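You operate a simulated robot arm through the tools that you are given. There is no shell and no other tool. Be economical: measure what you need, move in short steps, check, and stop when the job is done.

You are at the controls of a simulated robot arm. One attempt, no reset.

## Task
Swap the jet nozzle for the fan nozzle, then give the sprayer pump 3 full strokes.
Fine: stand the jet nozzle in the nozzle rack; the filler cap stays tight.

It is judged by the outcome, as a careful person would: the job done as asked, and still so three seconds after it is handed in. It fails if anything else is knocked over, pushed out of place, dropped, spilled or broken. A push-on lid holds only when it is set on centred and level and pressed home; a screw cap is set on level and turned clockwise until tight.

## Robot
A 6-joint arm with a two-finger parallel gripper, fixed in place. Base frame: the origin is at the foot of the arm, x ahead of it, y to its left, z up. Lengths are in mm, angles in degrees, forces in N, time in s.
With the tool pointing down near the work surface it reaches from about 320 to 700 mm from the base axis. Its first joint turns from -166.0 to 166.0 degrees. Payload 4.1 kg.
The tool frame sits at the grasp point between the pads (the TCP): z along the fingers, y along the line on which they close. The tips reach 23 mm beyond it. Largest opening 94 mm; finger width 38, thickness 10; the body of the gripper, 54 by 96 mm, starts 39 mm behind the TCP.
Orientation is that of the tool frame in the base frame, as a unit quaternion [w, x, y, z]. With the fingers straight down and closing along the base's y, the tool's x points along the base's -x, its y along +y and its z along -z.

## Interface
- The arm moves only by the tool jog_arm. Its argument "steps" is a list of rows, each a list of 3 entries, a list of its own where there are three numbers: the shift along the tool's x, y, z in units of 50 mm (1.0 is 50 mm), then the turn, a rotation vector about the tool's x, y, z in units of 5 degrees (1.0 is 5 degrees), then the opening, from 0 (shut) to 1 (fully open). In form: [[[dx, dy, dz], [wx, wy, wz], gripper], ...]. A call has 1 to 10 rows; each row shifts and turns the commanded pose from where the row before left it, along the tool's axes as they then stand. A call with a number of a shift or a turn outside -1 to 1 is refused whole. A row lasts 0.2 s, in which the tool goes at most 50 mm and 8.6 degrees; a call with a longer step from one row to the next is refused whole, and so is a gripper value outside its range. A pose out of reach is approached as far as the arm can. The call stops where the force on the tool passes 40 N (or 10 N more than at its start, if that is more) or the arm is blocked; 0.2 s more then pass. The fingers move at their own pace (about 45 mm/s each) and stop on an object; they squeeze with about 32 N. The grip force told is the motor's: it shows also when the fingers shut on nothing. Time passes only in rows, and 0.2 s behind the last, so rows that do not move let the fingers close. It gives the time, the measured TCP pose, the force on the tool (base axes), the opening and the grip force at its end, in the units of the frame above (readings bear some noise), and new pictures: "views" is both (left out), scene, wrist or none.
- Cameras (640 x 400 px; columns grow to the right, rows downward): "scene" is fixed at [397.4, -644.1, 1583.9]; the picture's right is [1.00, 0.08, 0.00], its down [0.02, -0.26, -0.97] and it looks along [-0.08, 0.96, -0.26] (base axes); focal length 310 px, centre (320, 200). "wrist" rides on the gripper at [-39, 0, -44] in the tool frame; the picture's right is [0.00, -1.00, 0.00], its down [0.97, 0.00, -0.24] and it looks along [0.24, 0.00, 0.97] (tool axes); focal length 218 px, centre (320, 200). There is no depth. A picture from a camera that has moved, and an enlarged one, comes with that camera's place and axes in the base frame and with its lens. The place of the scene camera against the robot may be out by one fixed shift of up to 12 mm in any direction.
- raise_lower(by): slides the trunk up (or, below 0, down) by that many mm; the arm rides with it, the base frame stays. It gives what a move gives, with no picture.
- zoom(camera, box): a new picture of the part [left, top, right, bottom] of that camera's present view, enlarged. The clock stands still meanwhile.
- sign_off(): hands the job in; it is judged then, once.

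Work in short steps. Places have to be worked out from the pictures, the camera data and where the tool is seen: move nearer, look again, correct. Check each grasp and each placing, and mend what went wrong. You have 120 turns and 150 pictures in all, those below and enlarged ones among them. Open the gripper and draw the arm clear of the work before you hand the job in, unless the task says otherwise; then end with one line.

The tools are called after "Request:" as name(argument=value, ...) on one line, values as JSON. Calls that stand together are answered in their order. jog_arm: Moves the arm, as the interface text tells. Its arguments: {"type":"object","properties":{"steps":{"type":"array","items":{"type":"array"}},"views":{"type":"string","enum":["both","scene","wrist","none"]}},"required":["steps"]} The other tools are called the same way: raise_lower (by) slides the trunk up or down; zoom (camera, box) takes an enlarged picture of a part of a camera's view; sign_off () hands the job in.

At the start:

```text
time: 0.0
tool_pos: [248.9, 265.8, 1339.4]
ee_rot: [0.001, -0.001, 1.0, 0.0]
contact_force: [-0.6, 0.3, -0.2]
opening: 93.7
grasp_force: 0.1
trunk travel left (down, up): [-525.0, 65.0]
```

scene: 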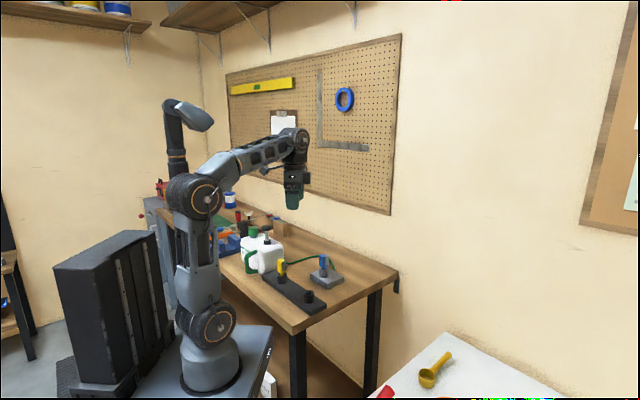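
wrist: 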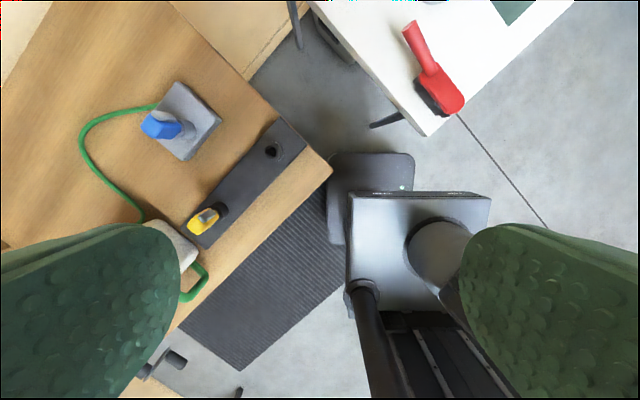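

I see a workbench with a sprayer bottle, a dark rack with a yellow nozzle, and a grey stand with a blue nozzle on a hose. I'll enlarge both views first.

Request:
zoom(camera="scene", box=[200, 200, 400, 325])

Request:
zoom(camera="wrist", box=[60, 50, 340, 310])

```text
3.20 times, centred on (300, 262) of scene
camera zoom: at [397.4, -644.1, 1583.9], right [1.0, 0.08, 0.0], down [0.02, -0.26, -0.97], along [-0.08, 0.96, -0.26], focal length 992 px, centre (384, 0)
```

zoom: 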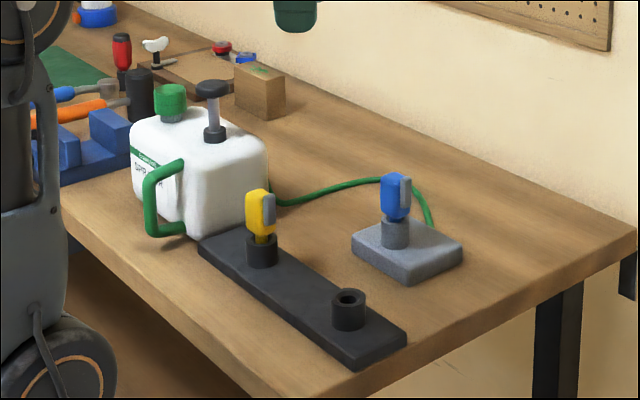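

```text
1.54 times, centred on (200, 180) of wrist
camera zoom: at [288.5, 266.7, 1383.3], right [0.0, -1.0, 0.0], down [-0.97, 0.0, 0.24], along [-0.24, 0.0, -0.97], focal length 336 px, centre (505, 231)
```

zoom: 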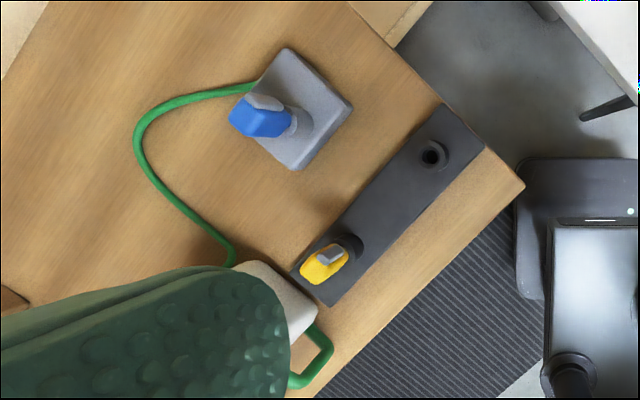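

Blue is on the hose stand at about (320, 525). The rack has yellow at about (160, 475) and an empty socket at about (281, 360). I'll move above the stand for a close look.

Request:
jog_arm(steps=[[[-0.27, 0.74, 0.4], [0, 0, 0], 1], [[-0.27, 0.74, 0.4], [0, 0, 0], 1], [[-0.27, 0.74, 0.4], [0, 0, 0], 1], [[-0.27, 0.74, 0.4], [0, 0, 0], 1], [[-0.27, 0.74, 0.4], [0, 0, 0], 1], [[-0.27, 0.74, 0.4], [0, 0, 0], 1], [[-0.27, 0.74, 0.4], [0, 0, 0], 1]])

```text
time: 1.6
tool_pos: [334.7, 515.4, 1198.4]
ee_rot: [0.001, -0.001, 1.0, 0.0]
contact_force: [-0.6, -0.4, 0.3]
opening: 94.0
grasp_force: 0.1
out of reach, approached as far as the arm can: row 7
trunk travel left (down, up): [-525.0, 65.0]
camera wrist: at [376.0, 515.6, 1242.0], right [0.0, -1.0, 0.0], down [-0.97, 0.0, 0.24], along [-0.24, 0.0, -0.97], focal length 218 px, centre (320, 200)
```

scene: 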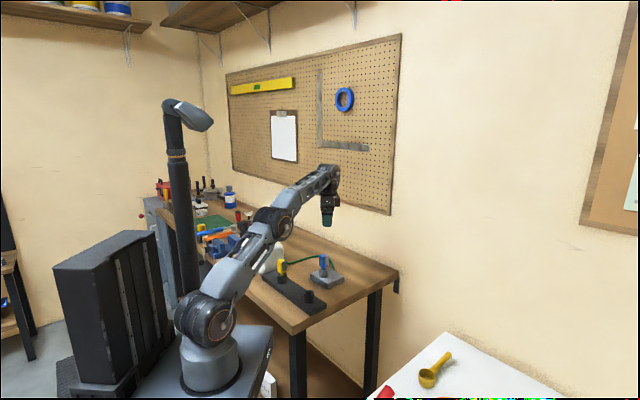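
wrist: 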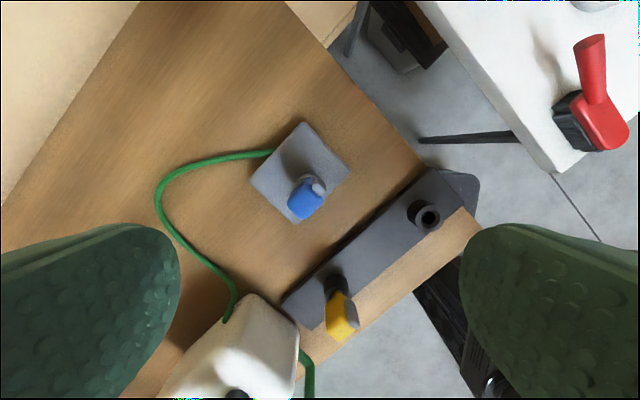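

The stand and rack are now well in view. I'll enlarge them to see the nozzle shapes and how they attach.

Request:
zoom(camera="wrist", box=[230, 100, 390, 240])

Request:
zoom(camera="scene", box=[255, 235, 355, 315])

Request:
zoom(camera="wrist", box=[270, 160, 480, 360])

```text
2.86 times, centred on (310, 170) of wrist
camera zoom: at [376.0, 515.6, 1242.0], right [0.0, -1.0, 0.0], down [-0.97, 0.0, 0.24], along [-0.24, 0.0, -0.97], focal length 624 px, centre (349, 286)
```

zoom: 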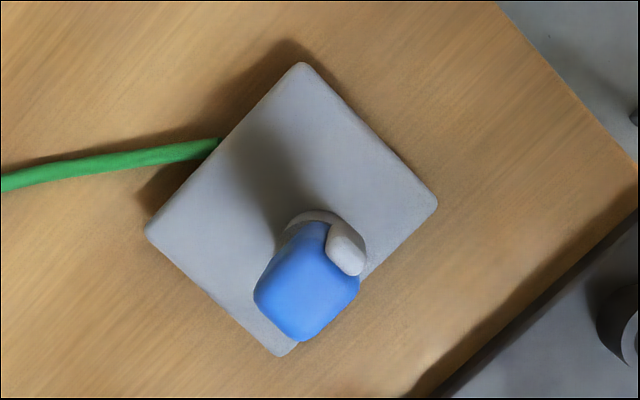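

```text
5.00 times, centred on (305, 275) of scene
camera zoom: at [397.4, -644.1, 1583.9], right [1.0, 0.08, 0.0], down [0.02, -0.26, -0.97], along [-0.08, 0.96, -0.26], focal length 1550 px, centre (395, -175)
```

zoom: 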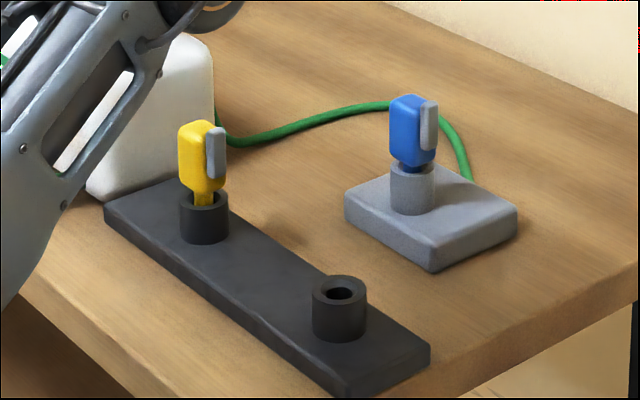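

```text
2.00 times, centred on (375, 260) of wrist
camera zoom: at [376.0, 515.6, 1242.0], right [0.0, -1.0, 0.0], down [-0.97, 0.0, 0.24], along [-0.24, 0.0, -0.97], focal length 436 px, centre (210, 80)
```

zoom: 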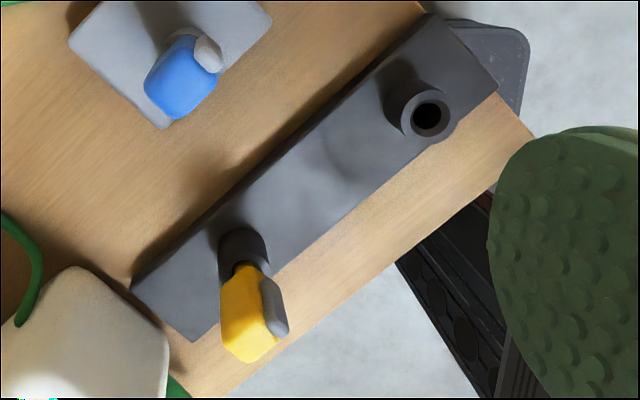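

Both nozzles have the lever facing about (1,-1), so the table objects sit at 45°. I'll rotate the tool 45° so the fingers close along (1,1), and go lower above the blue nozzle.

Request:
jog_arm(steps=[[[0.32, 0.36, 0.2], [0, 0, 1], 1], [[0, 0, 0.2], [0, 0, 1], 1], [[0, 0, 0.2], [0, 0, 1], 1], [[0, 0, 0.2], [0, 0, 1], 1], [[0, 0, 0.2], [0, 0, 1], 1], [[0, 0, 0.2], [0, 0, 1], 1], [[0, 0, 0.2], [0, 0, 1], 1], [[0, 0, 0.2], [0, 0, 1], 1], [[0, 0, 0.1], [0, 0, 1], 1]])

```text
time: 3.6
tool_pos: [322.0, 535.1, 1112.9]
ee_rot: [0.0, 0.383, 0.924, 0.0]
contact_force: [-0.8, 0.2, 0.1]
opening: 94.1
grasp_force: 0.1
trunk travel left (down, up): [-525.0, 65.0]
camera wrist: at [350.1, 508.3, 1156.9], right [-0.71, -0.71, 0.0], down [-0.69, 0.69, 0.24], along [-0.17, 0.17, -0.97], focal length 218 px, centre (320, 200)
```

scene: 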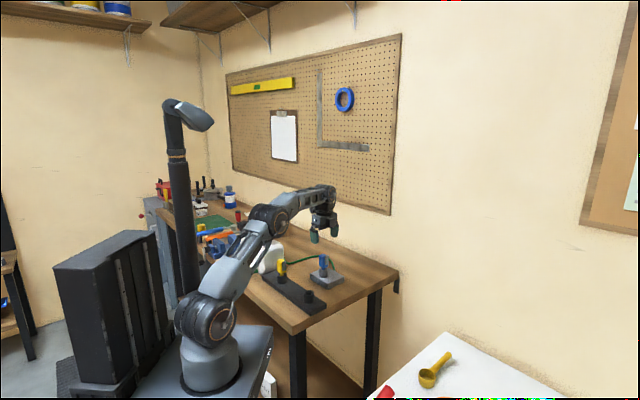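
wrist: 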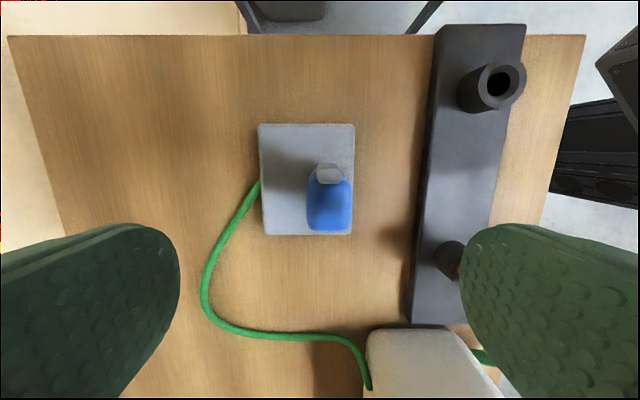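

Aligned with the table. I'll enlarge to measure the blue nozzle and the empty socket.

Request:
zoom(camera="wrist", box=[240, 110, 380, 250])

Request:
zoom(camera="scene", box=[295, 240, 355, 290])

```text
2.86 times, centred on (310, 180) of wrist
camera zoom: at [350.1, 508.3, 1156.9], right [-0.71, -0.71, 0.0], down [-0.69, 0.69, 0.24], along [-0.17, 0.17, -0.97], focal length 624 px, centre (349, 257)
```

zoom: 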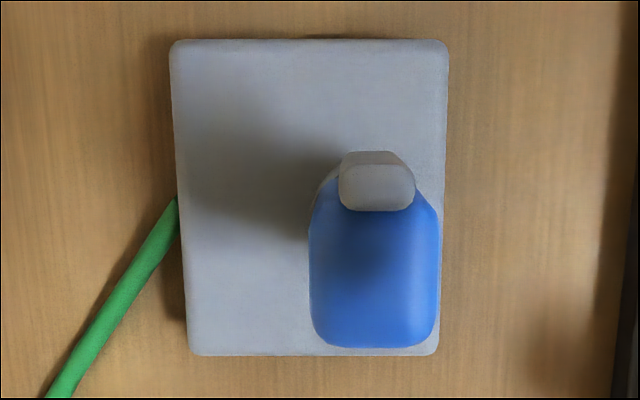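

```text
8.00 times, centred on (325, 265) of scene
camera zoom: at [397.4, -644.1, 1583.9], right [1.0, 0.08, 0.0], down [0.02, -0.26, -0.97], along [-0.08, 0.96, -0.26], focal length 2481 px, centre (280, -320)
```

zoom: 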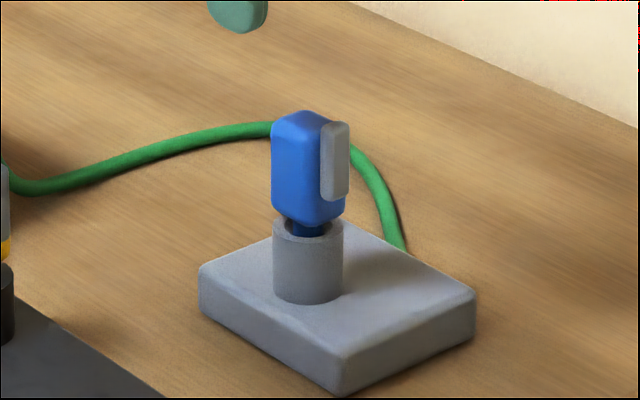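

From the views: body about 25 mm wide, z about 988–1040, and socket top about 980. The nozzle sits about 4 mm to −y_tool and 5 mm to −x_tool. I'll descend to a TCP height of about 1016.

Request:
jog_arm(steps=[[[-0.1, -0.08, 0.2], [0, 0, 0], 1], [[0, 0, 0.44], [0, 0, 0], 1], [[0, 0, 0.44], [0, 0, 0], 1], [[0, 0, 0.44], [0, 0, 0], 1], [[0, 0, 0.4], [0, 0, 0], 1]])

Request:
zoom(camera="scene", box=[285, 220, 365, 290])

```text
time: 4.8
tool_pos: [320.7, 527.0, 1015.8]
ee_rot: [0.0, 0.383, 0.924, -0.001]
contact_force: [0.4, -0.6, -0.1]
opening: 94.1
grasp_force: 0.0
trunk travel left (down, up): [-525.0, 65.0]
camera wrist: at [350.4, 501.6, 1061.4], right [-0.71, -0.71, 0.0], down [-0.69, 0.69, 0.24], along [-0.17, 0.17, -0.97], focal length 218 px, centre (320, 200)
```

scene: 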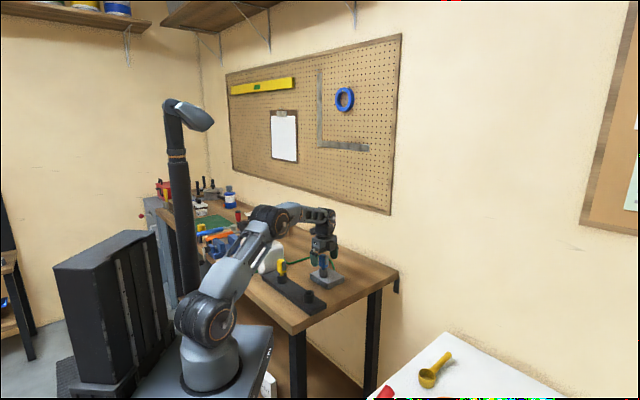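
wrist: 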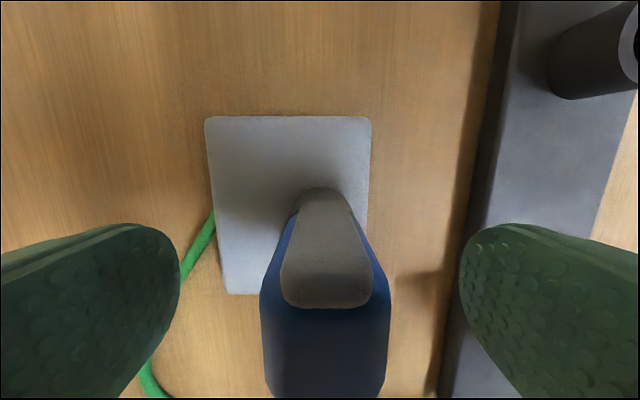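

```text
5.71 times, centred on (325, 255) of scene
camera zoom: at [397.4, -644.1, 1583.9], right [1.0, 0.08, 0.0], down [0.02, -0.26, -0.97], along [-0.08, 0.96, -0.26], focal length 1772 px, centre (291, -114)
```

zoom: 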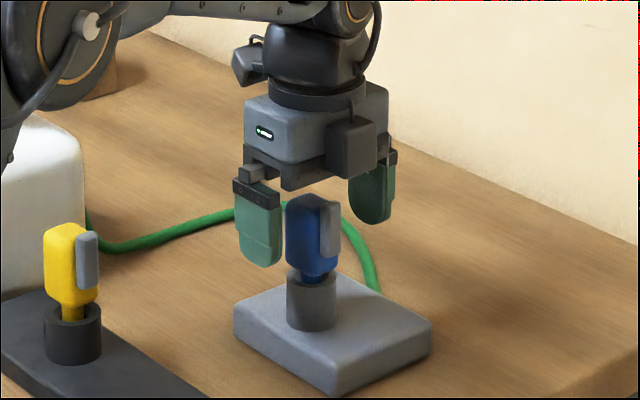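

The nozzle is between the fingers and centred. I'll close now and hold a few rows.

Request:
jog_arm(steps=[[[0, 0, 0], [0, 0, 0], 0.5], [[0, 0, 0], [0, 0, 0], 0.2], [[0, 0, 0], [0, 0, 0], 0], [[0, 0, 0], [0, 0, 0], 0], [[0, 0, 0], [0, 0, 0], 0], [[0, 0, 0], [0, 0, 0], 0]], views="wrist")

```text
time: 6.2
tool_pos: [321.1, 527.5, 1017.8]
ee_rot: [-0.001, 0.383, 0.924, 0.0]
contact_force: [-0.3, 0.5, -0.1]
opening: 29.0
grasp_force: 31.8
trunk travel left (down, up): [-525.0, 65.0]
camera wrist: at [350.3, 501.6, 1061.6], right [-0.71, -0.71, 0.0], down [-0.69, 0.69, 0.24], along [-0.17, 0.17, -0.97], focal length 218 px, centre (320, 200)
```

wrist: 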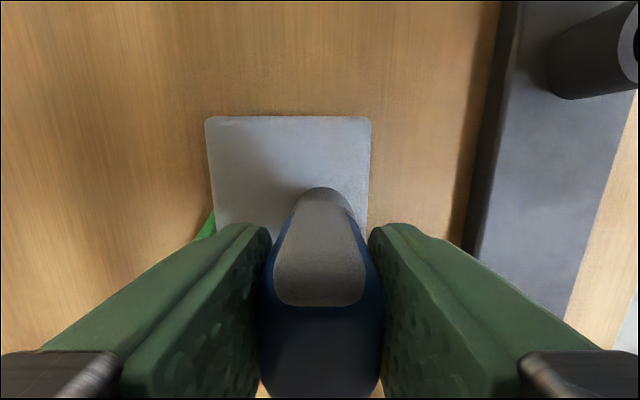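

Gripped at a 29 mm opening with 32 N. I'll lift straight up in small steps, watching the force.

Request:
jog_arm(steps=[[[0, 0, -0.1], [0, 0, 0], 0], [[0, 0, -0.1], [0, 0, 0], 0], [[0, 0, -0.1], [0, 0, 0], 0], [[0, 0, -0.1], [0, 0, 0], 0]], views="scene")

Request:
zoom(camera="scene", box=[285, 220, 365, 290])

```text
time: 7.2
tool_pos: [322.6, 528.5, 1036.8]
ee_rot: [0.0, 0.382, 0.924, 0.0]
contact_force: [-2.9, -2.3, -2.5]
opening: 29.0
grasp_force: 32.2
trunk travel left (down, up): [-525.0, 65.0]
```

scene: 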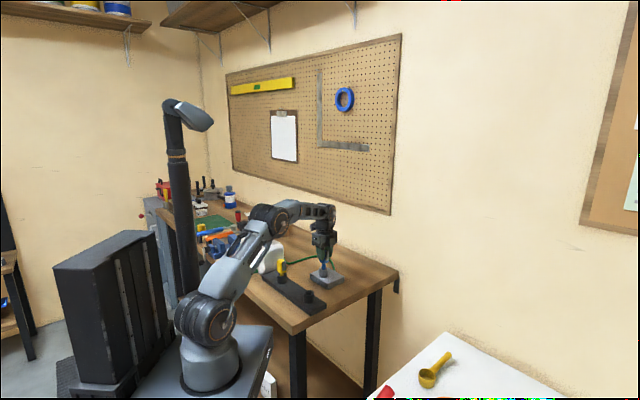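

```text
5.71 times, centred on (325, 255) of scene
camera zoom: at [397.4, -644.1, 1583.9], right [1.0, 0.08, 0.0], down [0.02, -0.26, -0.97], along [-0.08, 0.96, -0.26], focal length 1772 px, centre (291, -114)
```

zoom: 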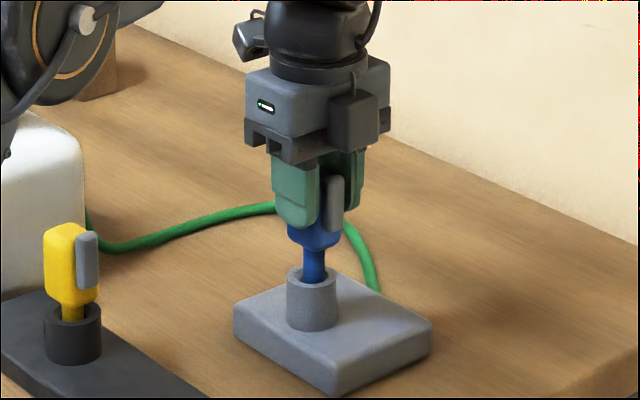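

It slides out freely. I'll continue up until the stem clears.

Request:
jog_arm(steps=[[[0, 0, -0.3], [0, 0, 0], 0], [[0, 0, -0.4], [0, 0, 0], 0], [[0, 0, -0.6], [0, 0, 0], 0], [[0, 0, -0.6], [0, 0, 0], 0]])

Request:
zoom(camera="scene", box=[265, 220, 365, 320])

```text
time: 8.2
tool_pos: [324.0, 530.1, 1132.0]
ee_rot: [0.0, 0.383, 0.924, 0.0]
contact_force: [-0.3, 0.0, -0.5]
opening: 29.2
grasp_force: 32.3
trunk travel left (down, up): [-525.0, 65.0]
camera wrist: at [352.7, 502.6, 1175.7], right [-0.71, -0.71, 0.0], down [-0.69, 0.69, 0.24], along [-0.17, 0.17, -0.97], focal length 218 px, centre (320, 200)
```

scene: 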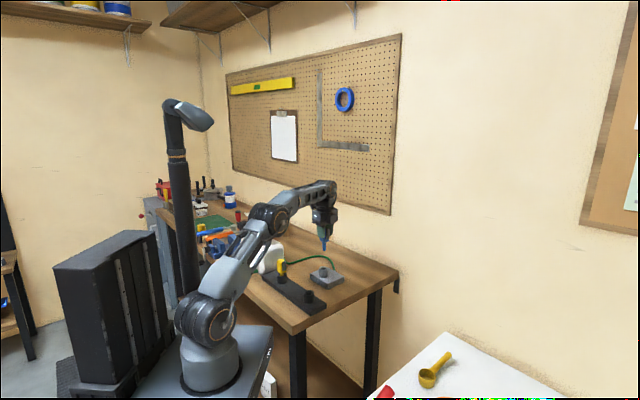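
wrist: 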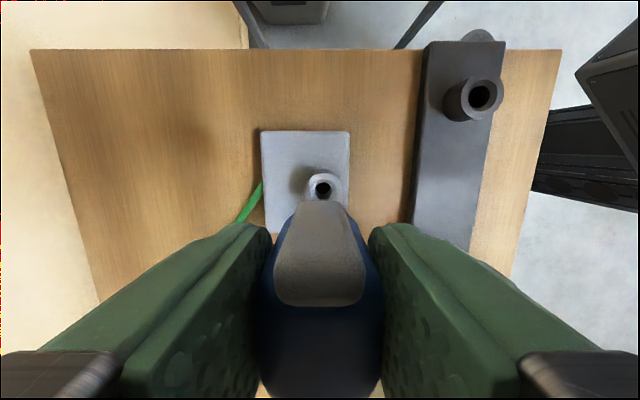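

```text
4.00 times, centred on (315, 270) of scene
camera zoom: at [397.4, -644.1, 1583.9], right [1.0, 0.08, 0.0], down [0.02, -0.26, -0.97], along [-0.08, 0.96, -0.26], focal length 1240 px, centre (340, -80)
```

zoom: 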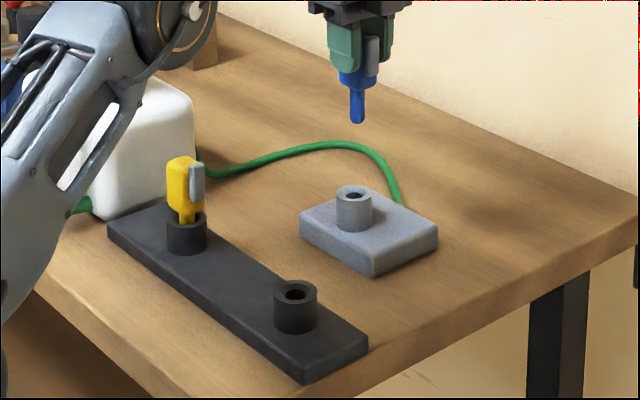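

Clear. Both hole mouths are visible in one wrist picture, so I'll enlarge it to measure the rack hole relative to the stand hole.

Request:
zoom(camera="wrist", box=[300, 60, 520, 210])

Request:
zoom(camera="scene", box=[290, 255, 350, 320])

```text
2.67 times, centred on (410, 135) of wrist
camera zoom: at [352.7, 502.6, 1175.7], right [-0.71, -0.71, 0.0], down [-0.69, 0.69, 0.24], along [-0.17, 0.17, -0.97], focal length 582 px, centre (80, 373)
```

zoom: 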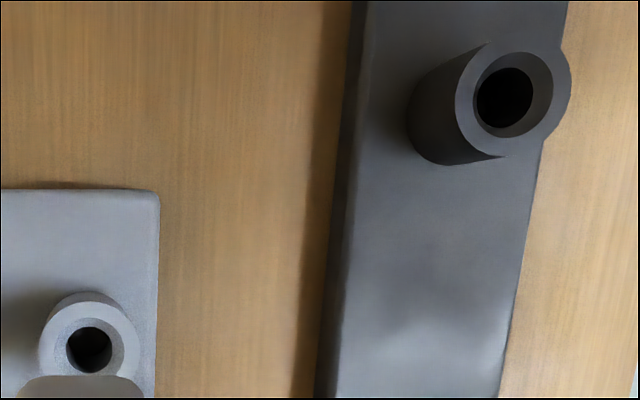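

```text
6.15 times, centred on (320, 288) of scene
camera zoom: at [397.4, -644.1, 1583.9], right [1.0, 0.08, 0.0], down [0.02, -0.26, -0.97], along [-0.08, 0.96, -0.26], focal length 1908 px, centre (320, -338)
```

zoom: 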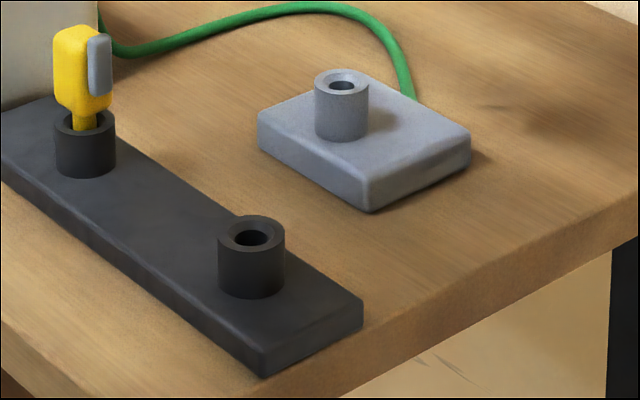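

The stand hole projects within about 1 mm of where the nozzle was seated, so the calibration is good. The rack hole works out at TCP ≈ (283.6, 373.8), and I'll move over it at a safe height and check.

Request:
jog_arm(steps=[[[-0.41, -0.695, 0.045], [0, 0, 0], 0], [[-0.41, -0.695, 0.045], [0, 0, 0], 0], [[-0.41, -0.695, 0.045], [0, 0, 0], 0], [[-0.41, -0.695, 0.045], [0, 0, 0], 0], [[0, 0, 0], [0, 0, 0], 0]], views="none")

Request:
zoom(camera="wrist", box=[240, 100, 400, 220])

Request:
zoom(camera="scene", box=[265, 230, 345, 320])

```text
time: 9.4
tool_pos: [282.0, 374.3, 1124.6]
ee_rot: [0.0, 0.382, 0.924, 0.0]
contact_force: [0.3, -0.1, -0.2]
opening: 29.2
grasp_force: 31.4
trunk travel left (down, up): [-525.0, 65.0]
```

```text
3.33 times, centred on (320, 160) of wrist
camera zoom: at [310.6, 346.8, 1167.5], right [-0.71, -0.71, 0.0], down [-0.69, 0.69, 0.24], along [-0.17, 0.17, -0.97], focal length 728 px, centre (320, 333)
```

zoom: 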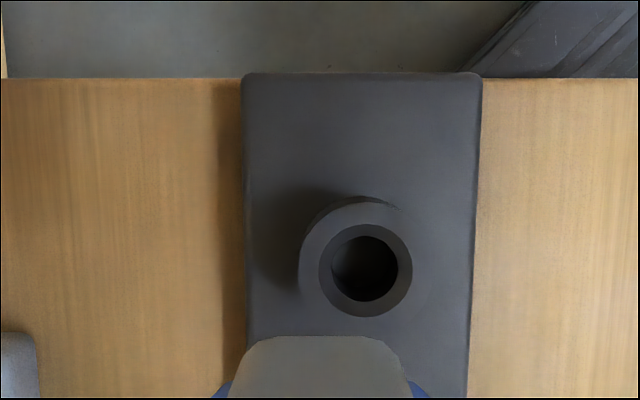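

```text
4.44 times, centred on (305, 275) of scene
camera zoom: at [397.4, -644.1, 1583.9], right [1.0, 0.08, 0.0], down [0.02, -0.26, -0.97], along [-0.08, 0.96, -0.26], focal length 1378 px, centre (387, -133)
```

zoom: 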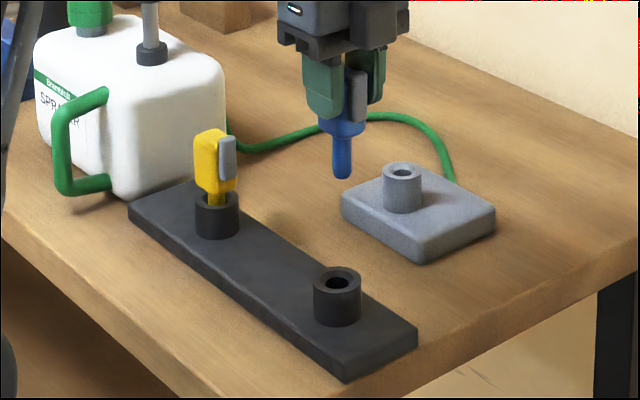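

The rack hole actually lies about 8 mm further to −x_tool and 13.5 mm to −y_tool, because its rim is lower than I assumed. I'll correct and re-measure.

Request:
jog_arm(steps=[[[-0.16, -0.27, 0], [0, 0, 0], 0], [[0, 0, 0], [0, 0, 0], 0]], views="none")

Request:
zoom(camera="wrist", box=[240, 100, 400, 220])

Request:
zoom(camera="scene", box=[265, 230, 345, 320])

```text
time: 10.0
tool_pos: [277.9, 357.9, 1122.8]
ee_rot: [0.0, 0.382, 0.924, 0.0]
contact_force: [-0.2, 0.1, -0.7]
opening: 29.2
grasp_force: 31.7
trunk travel left (down, up): [-525.0, 65.0]
```

```text
3.33 times, centred on (320, 160) of wrist
camera zoom: at [306.6, 331.0, 1166.2], right [-0.71, -0.71, 0.0], down [-0.69, 0.69, 0.24], along [-0.17, 0.17, -0.97], focal length 728 px, centre (320, 333)
```

zoom: 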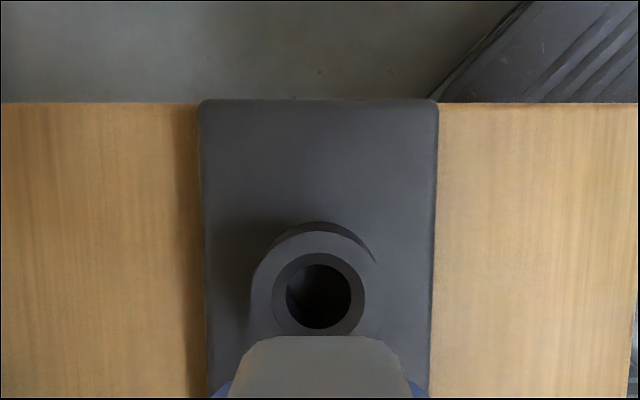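

```text
4.44 times, centred on (305, 275) of scene
camera zoom: at [397.4, -644.1, 1583.9], right [1.0, 0.08, 0.0], down [0.02, -0.26, -0.97], along [-0.08, 0.96, -0.26], focal length 1378 px, centre (387, -133)
```

zoom: 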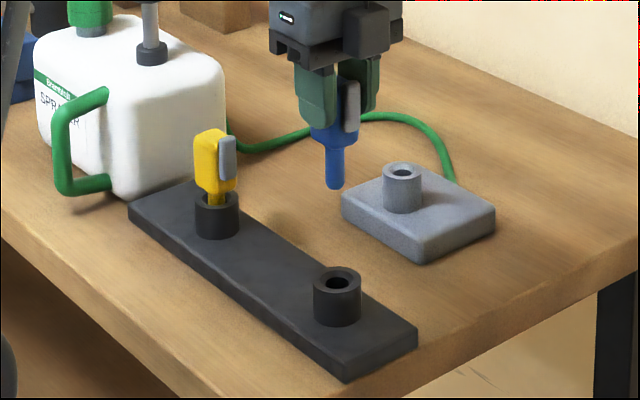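

Now the hole centre is where the stand hole would be for a centred stem, and the motion parallax puts the rack rim at z≈960. I'll descend until the tip is just above the rim and check in the scene view.

Request:
jog_arm(steps=[[[0, 0, 0.4], [0, 0, 0], 0], [[0, 0, 0.4], [0, 0, 0], 0], [[0, 0, 0.4], [0, 0, 0], 0], [[0, 0, 0.4], [0, 0, 0], 0], [[0, 0, 0], [0, 0, 0], 0]], views="none")

Request:
zoom(camera="scene", box=[290, 250, 340, 310])

```text
time: 11.2
tool_pos: [280.3, 359.3, 1043.0]
ee_rot: [0.0, 0.383, 0.924, 0.0]
contact_force: [0.5, 0.0, -0.5]
opening: 29.1
grasp_force: 32.6
trunk travel left (down, up): [-525.0, 65.0]
```

```text
6.67 times, centred on (315, 280) of scene
camera zoom: at [397.4, -644.1, 1583.9], right [1.0, 0.08, 0.0], down [0.02, -0.26, -0.97], along [-0.08, 0.96, -0.26], focal length 2067 px, centre (353, -333)
```

zoom: 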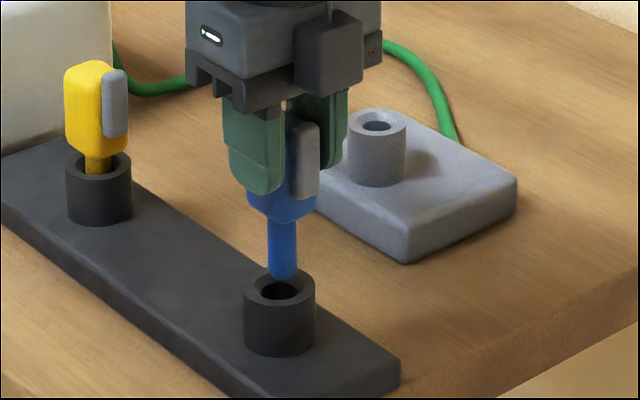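

The tip is just above the rim and about 1.5 mm right of centre in the scene. I'll nudge it and lower slowly, watching the force.

Request:
jog_arm(steps=[[[0.016, -0.018, 0.05], [0, 0, 0], 0], [[0, 0, 0.1], [0, 0, 0], 0], [[0, 0, 0.1], [0, 0, 0], 0], [[0, 0, 0.1], [0, 0, 0], 0]], views="none")

Request:
zoom(camera="scene", box=[290, 250, 340, 310])

```text
time: 12.2
tool_pos: [278.0, 356.2, 1026.7]
ee_rot: [0.0, 0.383, 0.924, -0.001]
contact_force: [0.4, 0.1, -0.3]
opening: 29.1
grasp_force: 32.2
trunk travel left (down, up): [-525.0, 65.0]
```

```text
6.67 times, centred on (315, 280) of scene
camera zoom: at [397.4, -644.1, 1583.9], right [1.0, 0.08, 0.0], down [0.02, -0.26, -0.97], along [-0.08, 0.96, -0.26], focal length 2067 px, centre (353, -333)
```

zoom: 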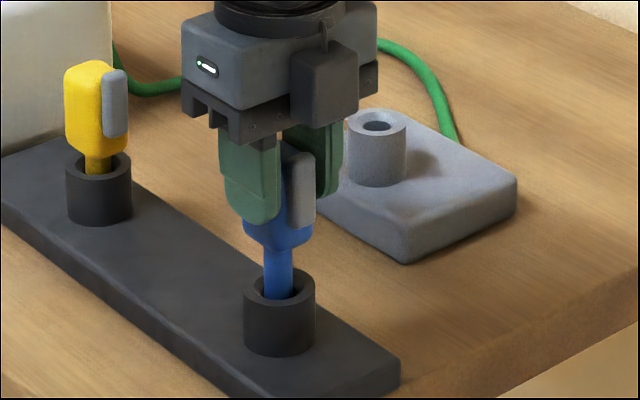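

The stem has entered the socket without contact. I'll continue down.

Request:
jog_arm(steps=[[[-0.01, 0.01, 0.1], [0, 0, 0], 0], [[0, 0, 0.1], [0, 0, 0], 0], [[0, 0, 0.1], [0, 0, 0], 0], [[0, 0, 0.1], [0, 0, 0], 0]], views="none")

Request:
zoom(camera="scene", box=[290, 250, 340, 310])

```text
time: 13.2
tool_pos: [277.9, 357.4, 1008.0]
ee_rot: [0.001, 0.383, 0.924, 0.002]
contact_force: [-0.5, -0.9, 8.6]
opening: 29.2
grasp_force: 31.8
trunk travel left (down, up): [-525.0, 65.0]
```

```text
6.67 times, centred on (315, 280) of scene
camera zoom: at [397.4, -644.1, 1583.9], right [1.0, 0.08, 0.0], down [0.02, -0.26, -0.97], along [-0.08, 0.96, -0.26], focal length 2067 px, centre (353, -333)
```

zoom: 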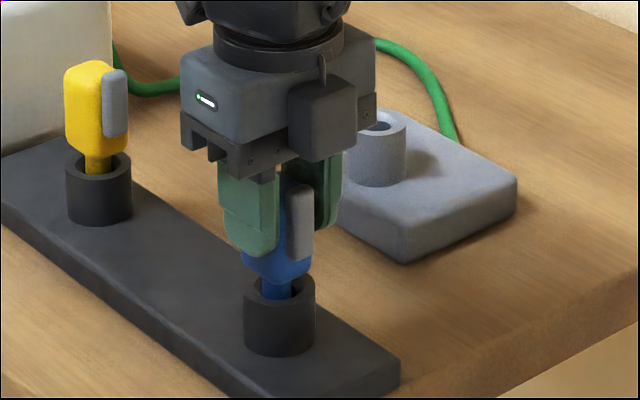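

A light 8.6 N upward force and a stem depth like the yellow one's show it's seated. I'll release and rise.

Request:
jog_arm(steps=[[[0, 0, 0], [0, 0, 0], 0.45], [[0, 0, 0], [0, 0, 0], 0.7], [[0, 0, 0], [0, 0, 0], 0.9], [[0, 0, 0], [0, 0, 0], 0.9], [[0, 0, -0.3], [0, 0, 0], 0.9], [[0, 0, -0.6], [0, 0, 0], 0.9], [[0, 0, -0.8], [0, 0, 0], 0.9], [[0, 0, -0.6], [0, 0, 0], 0.9]])

Request:
zoom(camera="scene", box=[255, 240, 345, 320])

```text
time: 15.0
tool_pos: [276.9, 359.0, 1123.3]
ee_rot: [0.0, 0.383, 0.924, 0.0]
contact_force: [-1.0, -0.3, -0.5]
opening: 84.7
grasp_force: 0.1
trunk travel left (down, up): [-525.0, 65.0]
camera wrist: at [306.2, 331.9, 1167.1], right [-0.71, -0.71, 0.0], down [-0.69, 0.69, 0.24], along [-0.17, 0.17, -0.97], focal length 218 px, centre (320, 200)
```

scene: 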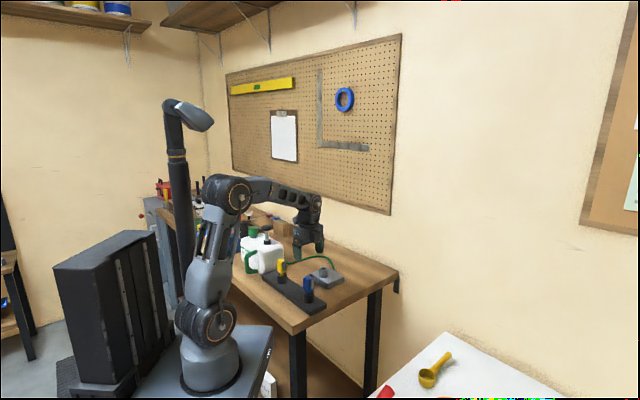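
wrist: 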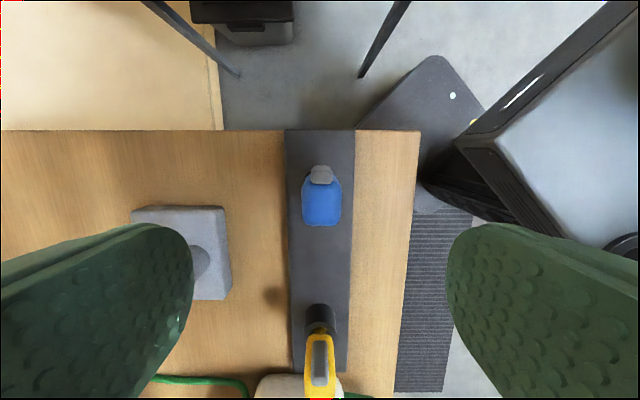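

```text
5.00 times, centred on (300, 280) of scene
camera zoom: at [397.4, -644.1, 1583.9], right [1.0, 0.08, 0.0], down [0.02, -0.26, -0.97], along [-0.08, 0.96, -0.26], focal length 1550 px, centre (420, -200)
```

zoom: 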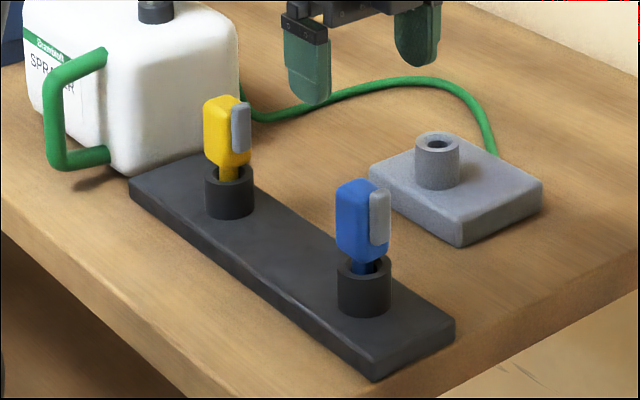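

The jet nozzle stands upright in the rack. The yellow one is roughly 150 mm further along +x_tool, next to the tank, so I'll rise a bit and move 100 mm along to look.

Request:
jog_arm(steps=[[[0, 0, -0.6], [0, 0, 0], 0.9], [[0.5, 0, 0], [0, 0, 0], 0.9], [[0.5, 0, 0], [0, 0, 0], 0.9], [[0.5, 0, 0], [0, 0, 0], 0.9], [[0.5, 0, 0], [0, 0, 0], 0.9]])

Request:
zoom(camera="scene", box=[220, 190, 320, 300])

```text
time: 16.2
tool_pos: [207.0, 429.3, 1154.6]
ee_rot: [0.0, 0.383, 0.924, 0.0]
contact_force: [-0.2, -1.1, -0.2]
opening: 84.6
grasp_force: 0.1
trunk travel left (down, up): [-525.0, 65.0]
camera wrist: at [236.3, 402.9, 1197.6], right [-0.71, -0.71, 0.0], down [-0.69, 0.69, 0.24], along [-0.17, 0.17, -0.97], focal length 218 px, centre (320, 200)
```

scene: 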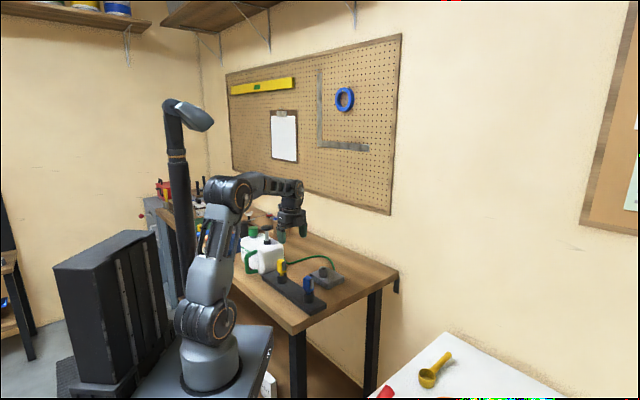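
wrist: 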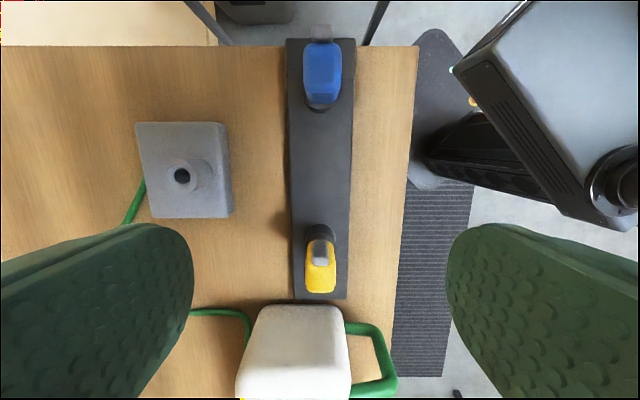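

```text
3.64 times, centred on (270, 245) of scene
camera zoom: at [397.4, -644.1, 1583.9], right [1.0, 0.08, 0.0], down [0.02, -0.26, -0.97], along [-0.08, 0.96, -0.26], focal length 1128 px, centre (502, 36)
```

zoom: 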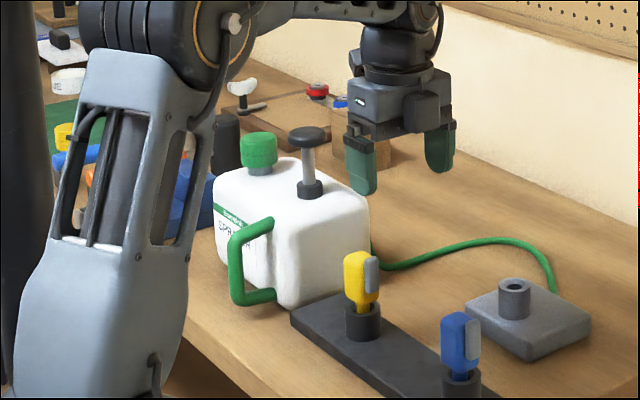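

The yellow nozzle is at about +74 mm x_tool, y centred, with the tank's near face close behind it. I'll approach at +62 mm (gripping off-centre toward the lever, away from the tank) and come down to z≈1085 to check clearance.

Request:
jog_arm(steps=[[[0.5, 0, 0.2], [0, 0, 0], 0.75], [[0.5, 0, 0.3], [0, 0, 0], 0.75], [[0.24, 0, 0.5], [0, 0, 0], 0.75], [[0, 0, 0.4], [0, 0, 0], 0.75]])

Request:
zoom(camera="scene", box=[240, 210, 320, 300])

```text
time: 17.2
tool_pos: [163.1, 474.2, 1082.5]
ee_rot: [0.0, 0.383, 0.924, 0.0]
contact_force: [0.4, 0.1, -0.6]
opening: 70.3
grasp_force: 0.0
trunk travel left (down, up): [-525.0, 65.0]
camera wrist: at [192.2, 446.4, 1126.1], right [-0.71, -0.71, 0.0], down [-0.69, 0.69, 0.24], along [-0.17, 0.17, -0.97], focal length 218 px, centre (320, 200)
```

scene: 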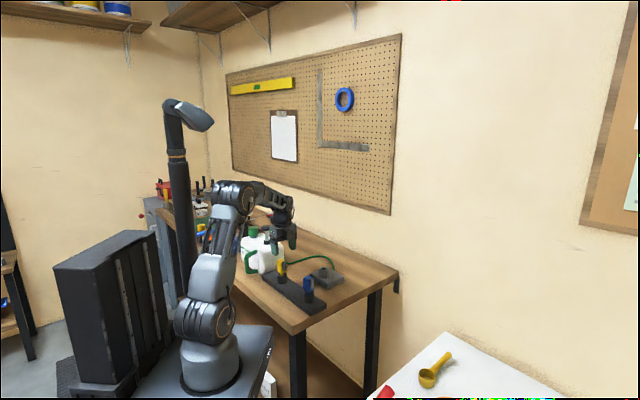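
wrist: 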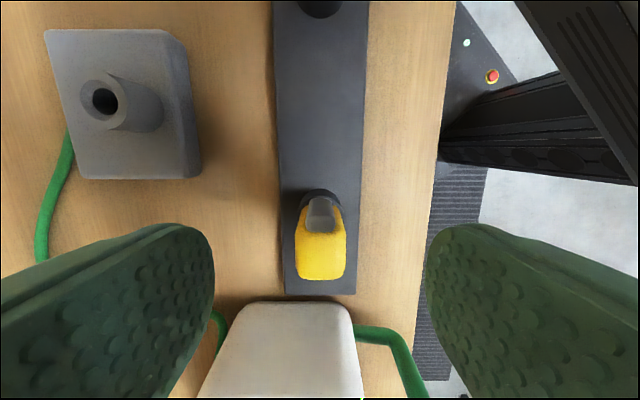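

```text
4.44 times, centred on (280, 255) of scene
camera zoom: at [397.4, -644.1, 1583.9], right [1.0, 0.08, 0.0], down [0.02, -0.26, -0.97], along [-0.08, 0.96, -0.26], focal length 1378 px, centre (498, -44)
```

zoom: 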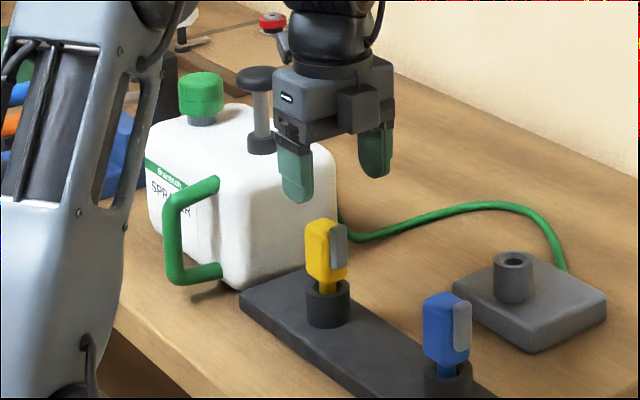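

The tank's near edge is about +31 mm in x_tool and my fingers reach +19, so the descent is clear. I'll go down to TCP z≈1017.

Request:
jog_arm(steps=[[[0, 0, 0.4], [0, 0, 0], 0.75], [[0, 0, 0.4], [0, 0, 0], 0.75], [[0, 0, 0.4], [0, 0, 0], 0.75], [[0, 0, 0.12], [0, 0, 0], 0.75], [[0, 0, 0], [0, 0, 0], 0.75]])

Request:
zoom(camera="scene", box=[240, 210, 320, 300])

```text
time: 18.4
tool_pos: [166.0, 471.5, 1015.5]
ee_rot: [0.001, 0.382, 0.924, 0.0]
contact_force: [-0.9, 0.5, -0.8]
opening: 70.6
grasp_force: 0.0
trunk travel left (down, up): [-525.0, 65.0]
camera wrist: at [194.3, 445.5, 1059.1], right [-0.71, -0.71, 0.0], down [-0.69, 0.69, 0.24], along [-0.17, 0.17, -0.97], focal length 218 px, centre (320, 200)
```

scene: 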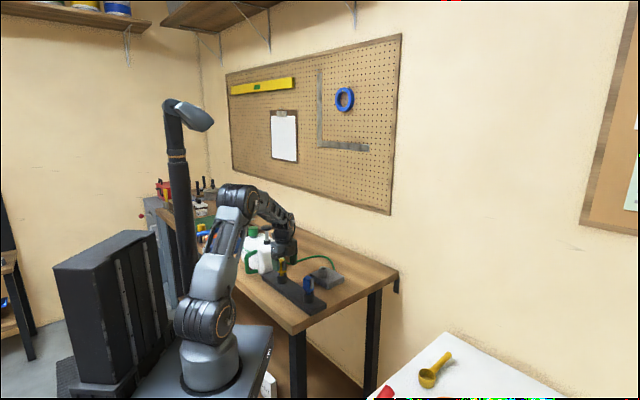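
wrist: 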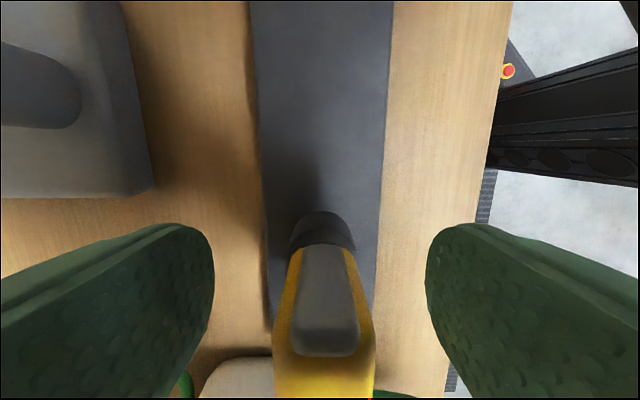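

```text
4.44 times, centred on (280, 255) of scene
camera zoom: at [397.4, -644.1, 1583.9], right [1.0, 0.08, 0.0], down [0.02, -0.26, -0.97], along [-0.08, 0.96, -0.26], focal length 1378 px, centre (498, -44)
```

zoom: 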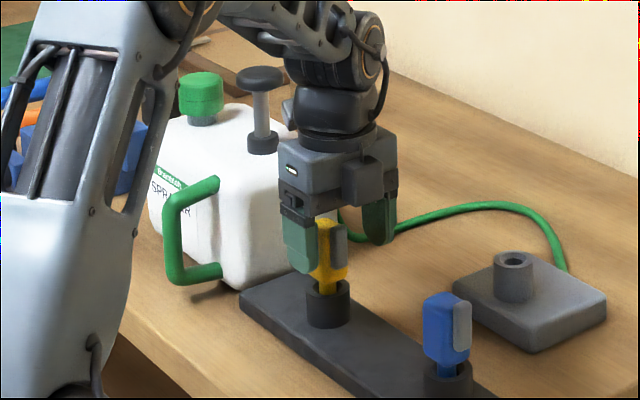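

Well placed. I'll close on the yellow nozzle.

Request:
jog_arm(steps=[[[0.06, 0, 0], [0, 0, 0], 0.5], [[0, 0, 0], [0, 0, 0], 0.2], [[0, 0, 0], [0, 0, 0], 0], [[0, 0, 0], [0, 0, 0], 0], [[0, 0, 0], [0, 0, 0], 0], [[0, 0, 0], [0, 0, 0], 0]], views="wrist")

```text
time: 19.8
tool_pos: [163.5, 475.4, 1015.3]
ee_rot: [0.001, 0.383, 0.924, 0.0]
contact_force: [-0.3, -0.4, -0.3]
opening: 29.1
grasp_force: 32.2
trunk travel left (down, up): [-525.0, 65.0]
camera wrist: at [191.8, 447.7, 1059.6], right [-0.71, -0.71, 0.0], down [-0.69, 0.69, 0.24], along [-0.17, 0.17, -0.97], focal length 218 px, centre (320, 200)
```

wrist: 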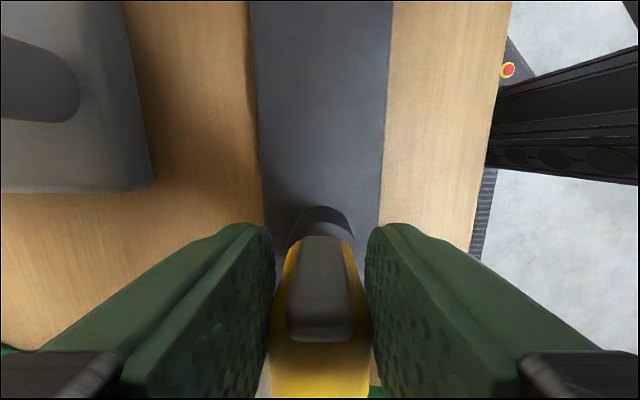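

Gripped at 29 mm. I'll lift straight up, then locate the vacated hole to get the stem's offset in the grip.

Request:
jog_arm(steps=[[[0, 0, -0.1], [0, 0, 0], 0], [[0, 0, -0.2], [0, 0, 0], 0], [[0, 0, -0.3], [0, 0, 0], 0], [[0, 0, -0.4], [0, 0, 0], 0], [[0, 0, -0.6], [0, 0, 0], 0], [[0, 0, -0.6], [0, 0, 0], 0], [[0, 0, -0.4], [0, 0, 0], 0], [[0, 0, 0], [0, 0, 0], 0]])

Request:
zoom(camera="wrist", box=[240, 120, 400, 240])

Request:
zoom(camera="scene", box=[250, 210, 330, 300])

```text
time: 21.6
tool_pos: [163.3, 472.8, 1145.8]
ee_rot: [0.0, 0.382, 0.924, 0.001]
contact_force: [1.0, 0.7, -0.6]
opening: 29.1
grasp_force: 32.1
trunk travel left (down, up): [-525.0, 65.0]
camera wrist: at [191.9, 445.9, 1189.5], right [-0.71, -0.71, 0.0], down [-0.69, 0.69, 0.24], along [-0.17, 0.17, -0.97], focal length 218 px, centre (320, 200)
```

scene: 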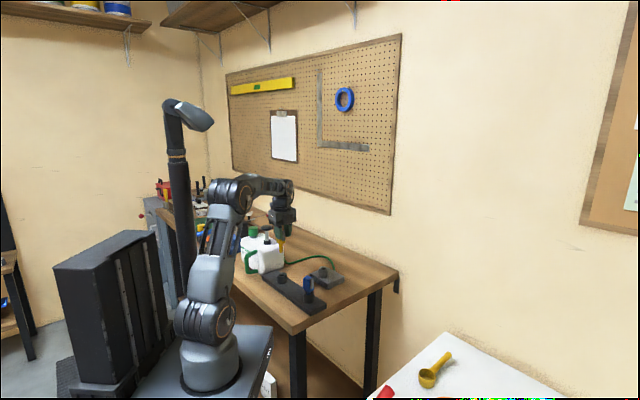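
wrist: 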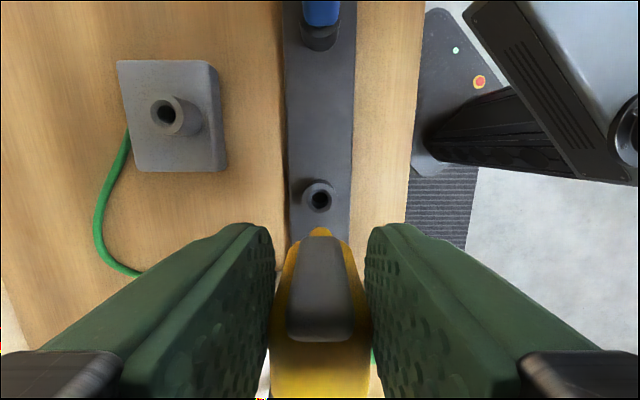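

```text
3.33 times, centred on (320, 180) of wrist
camera zoom: at [191.9, 445.9, 1189.5], right [-0.71, -0.71, 0.0], down [-0.69, 0.69, 0.24], along [-0.17, 0.17, -0.97], focal length 728 px, centre (320, 267)
```

zoom: 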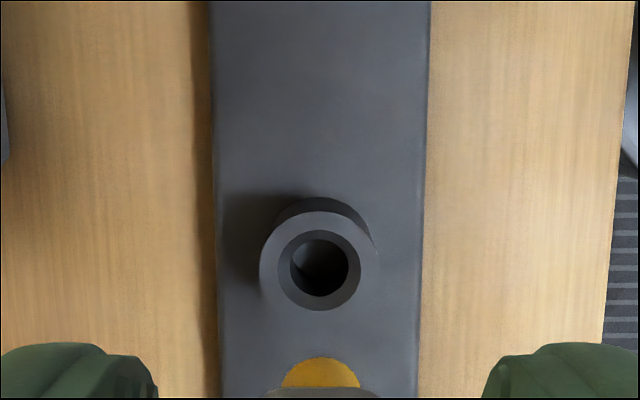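

```text
4.44 times, centred on (290, 255) of scene
camera zoom: at [397.4, -644.1, 1583.9], right [1.0, 0.08, 0.0], down [0.02, -0.26, -0.97], along [-0.08, 0.96, -0.26], focal length 1378 px, centre (453, -44)
```

zoom: 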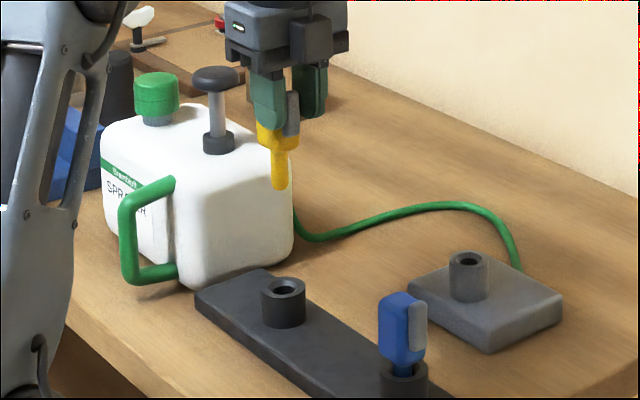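

The hole is about +15 to 18 mm in x_tool, and the visible stem tip suggests +15, so for the stand I need TCP ≈ (331, 517.6) before refining. I'll move there at the same height.

Request:
jog_arm(steps=[[[-0.348, 0.6, 0], [0, 0, 0], 0], [[-0.348, 0.6, 0], [0, 0, 0], 0], [[-0.348, 0.6, 0], [0, 0, 0], 0], [[-0.348, 0.6, 0], [0, 0, 0], 0], [[-0.348, 0.6, 0], [0, 0, 0], 0], [[0, 0, 0], [0, 0, 0], 0]], views="none")

Request:
zoom(camera="wrist", box=[240, 120, 400, 240])

Request:
zoom(camera="scene", box=[280, 210, 360, 300])

```text
time: 23.0
tool_pos: [331.0, 518.8, 1144.9]
ee_rot: [0.0, 0.382, 0.924, -0.001]
contact_force: [0.1, 0.0, 0.1]
opening: 29.1
grasp_force: 31.8
trunk travel left (down, up): [-525.0, 65.0]
```

```text
3.33 times, centred on (320, 180) of wrist
camera zoom: at [359.2, 490.4, 1190.8], right [-0.71, -0.71, 0.0], down [-0.69, 0.69, 0.24], along [-0.17, 0.17, -0.97], focal length 728 px, centre (320, 267)
```

zoom: 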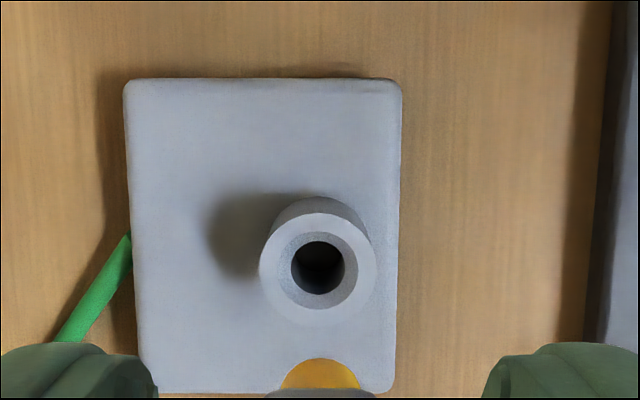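

```text
4.44 times, centred on (320, 255) of scene
camera zoom: at [397.4, -644.1, 1583.9], right [1.0, 0.08, 0.0], down [0.02, -0.26, -0.97], along [-0.08, 0.96, -0.26], focal length 1378 px, centre (320, -44)
```

zoom: 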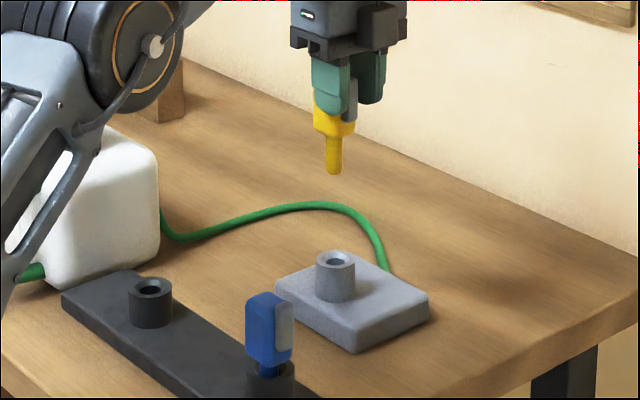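

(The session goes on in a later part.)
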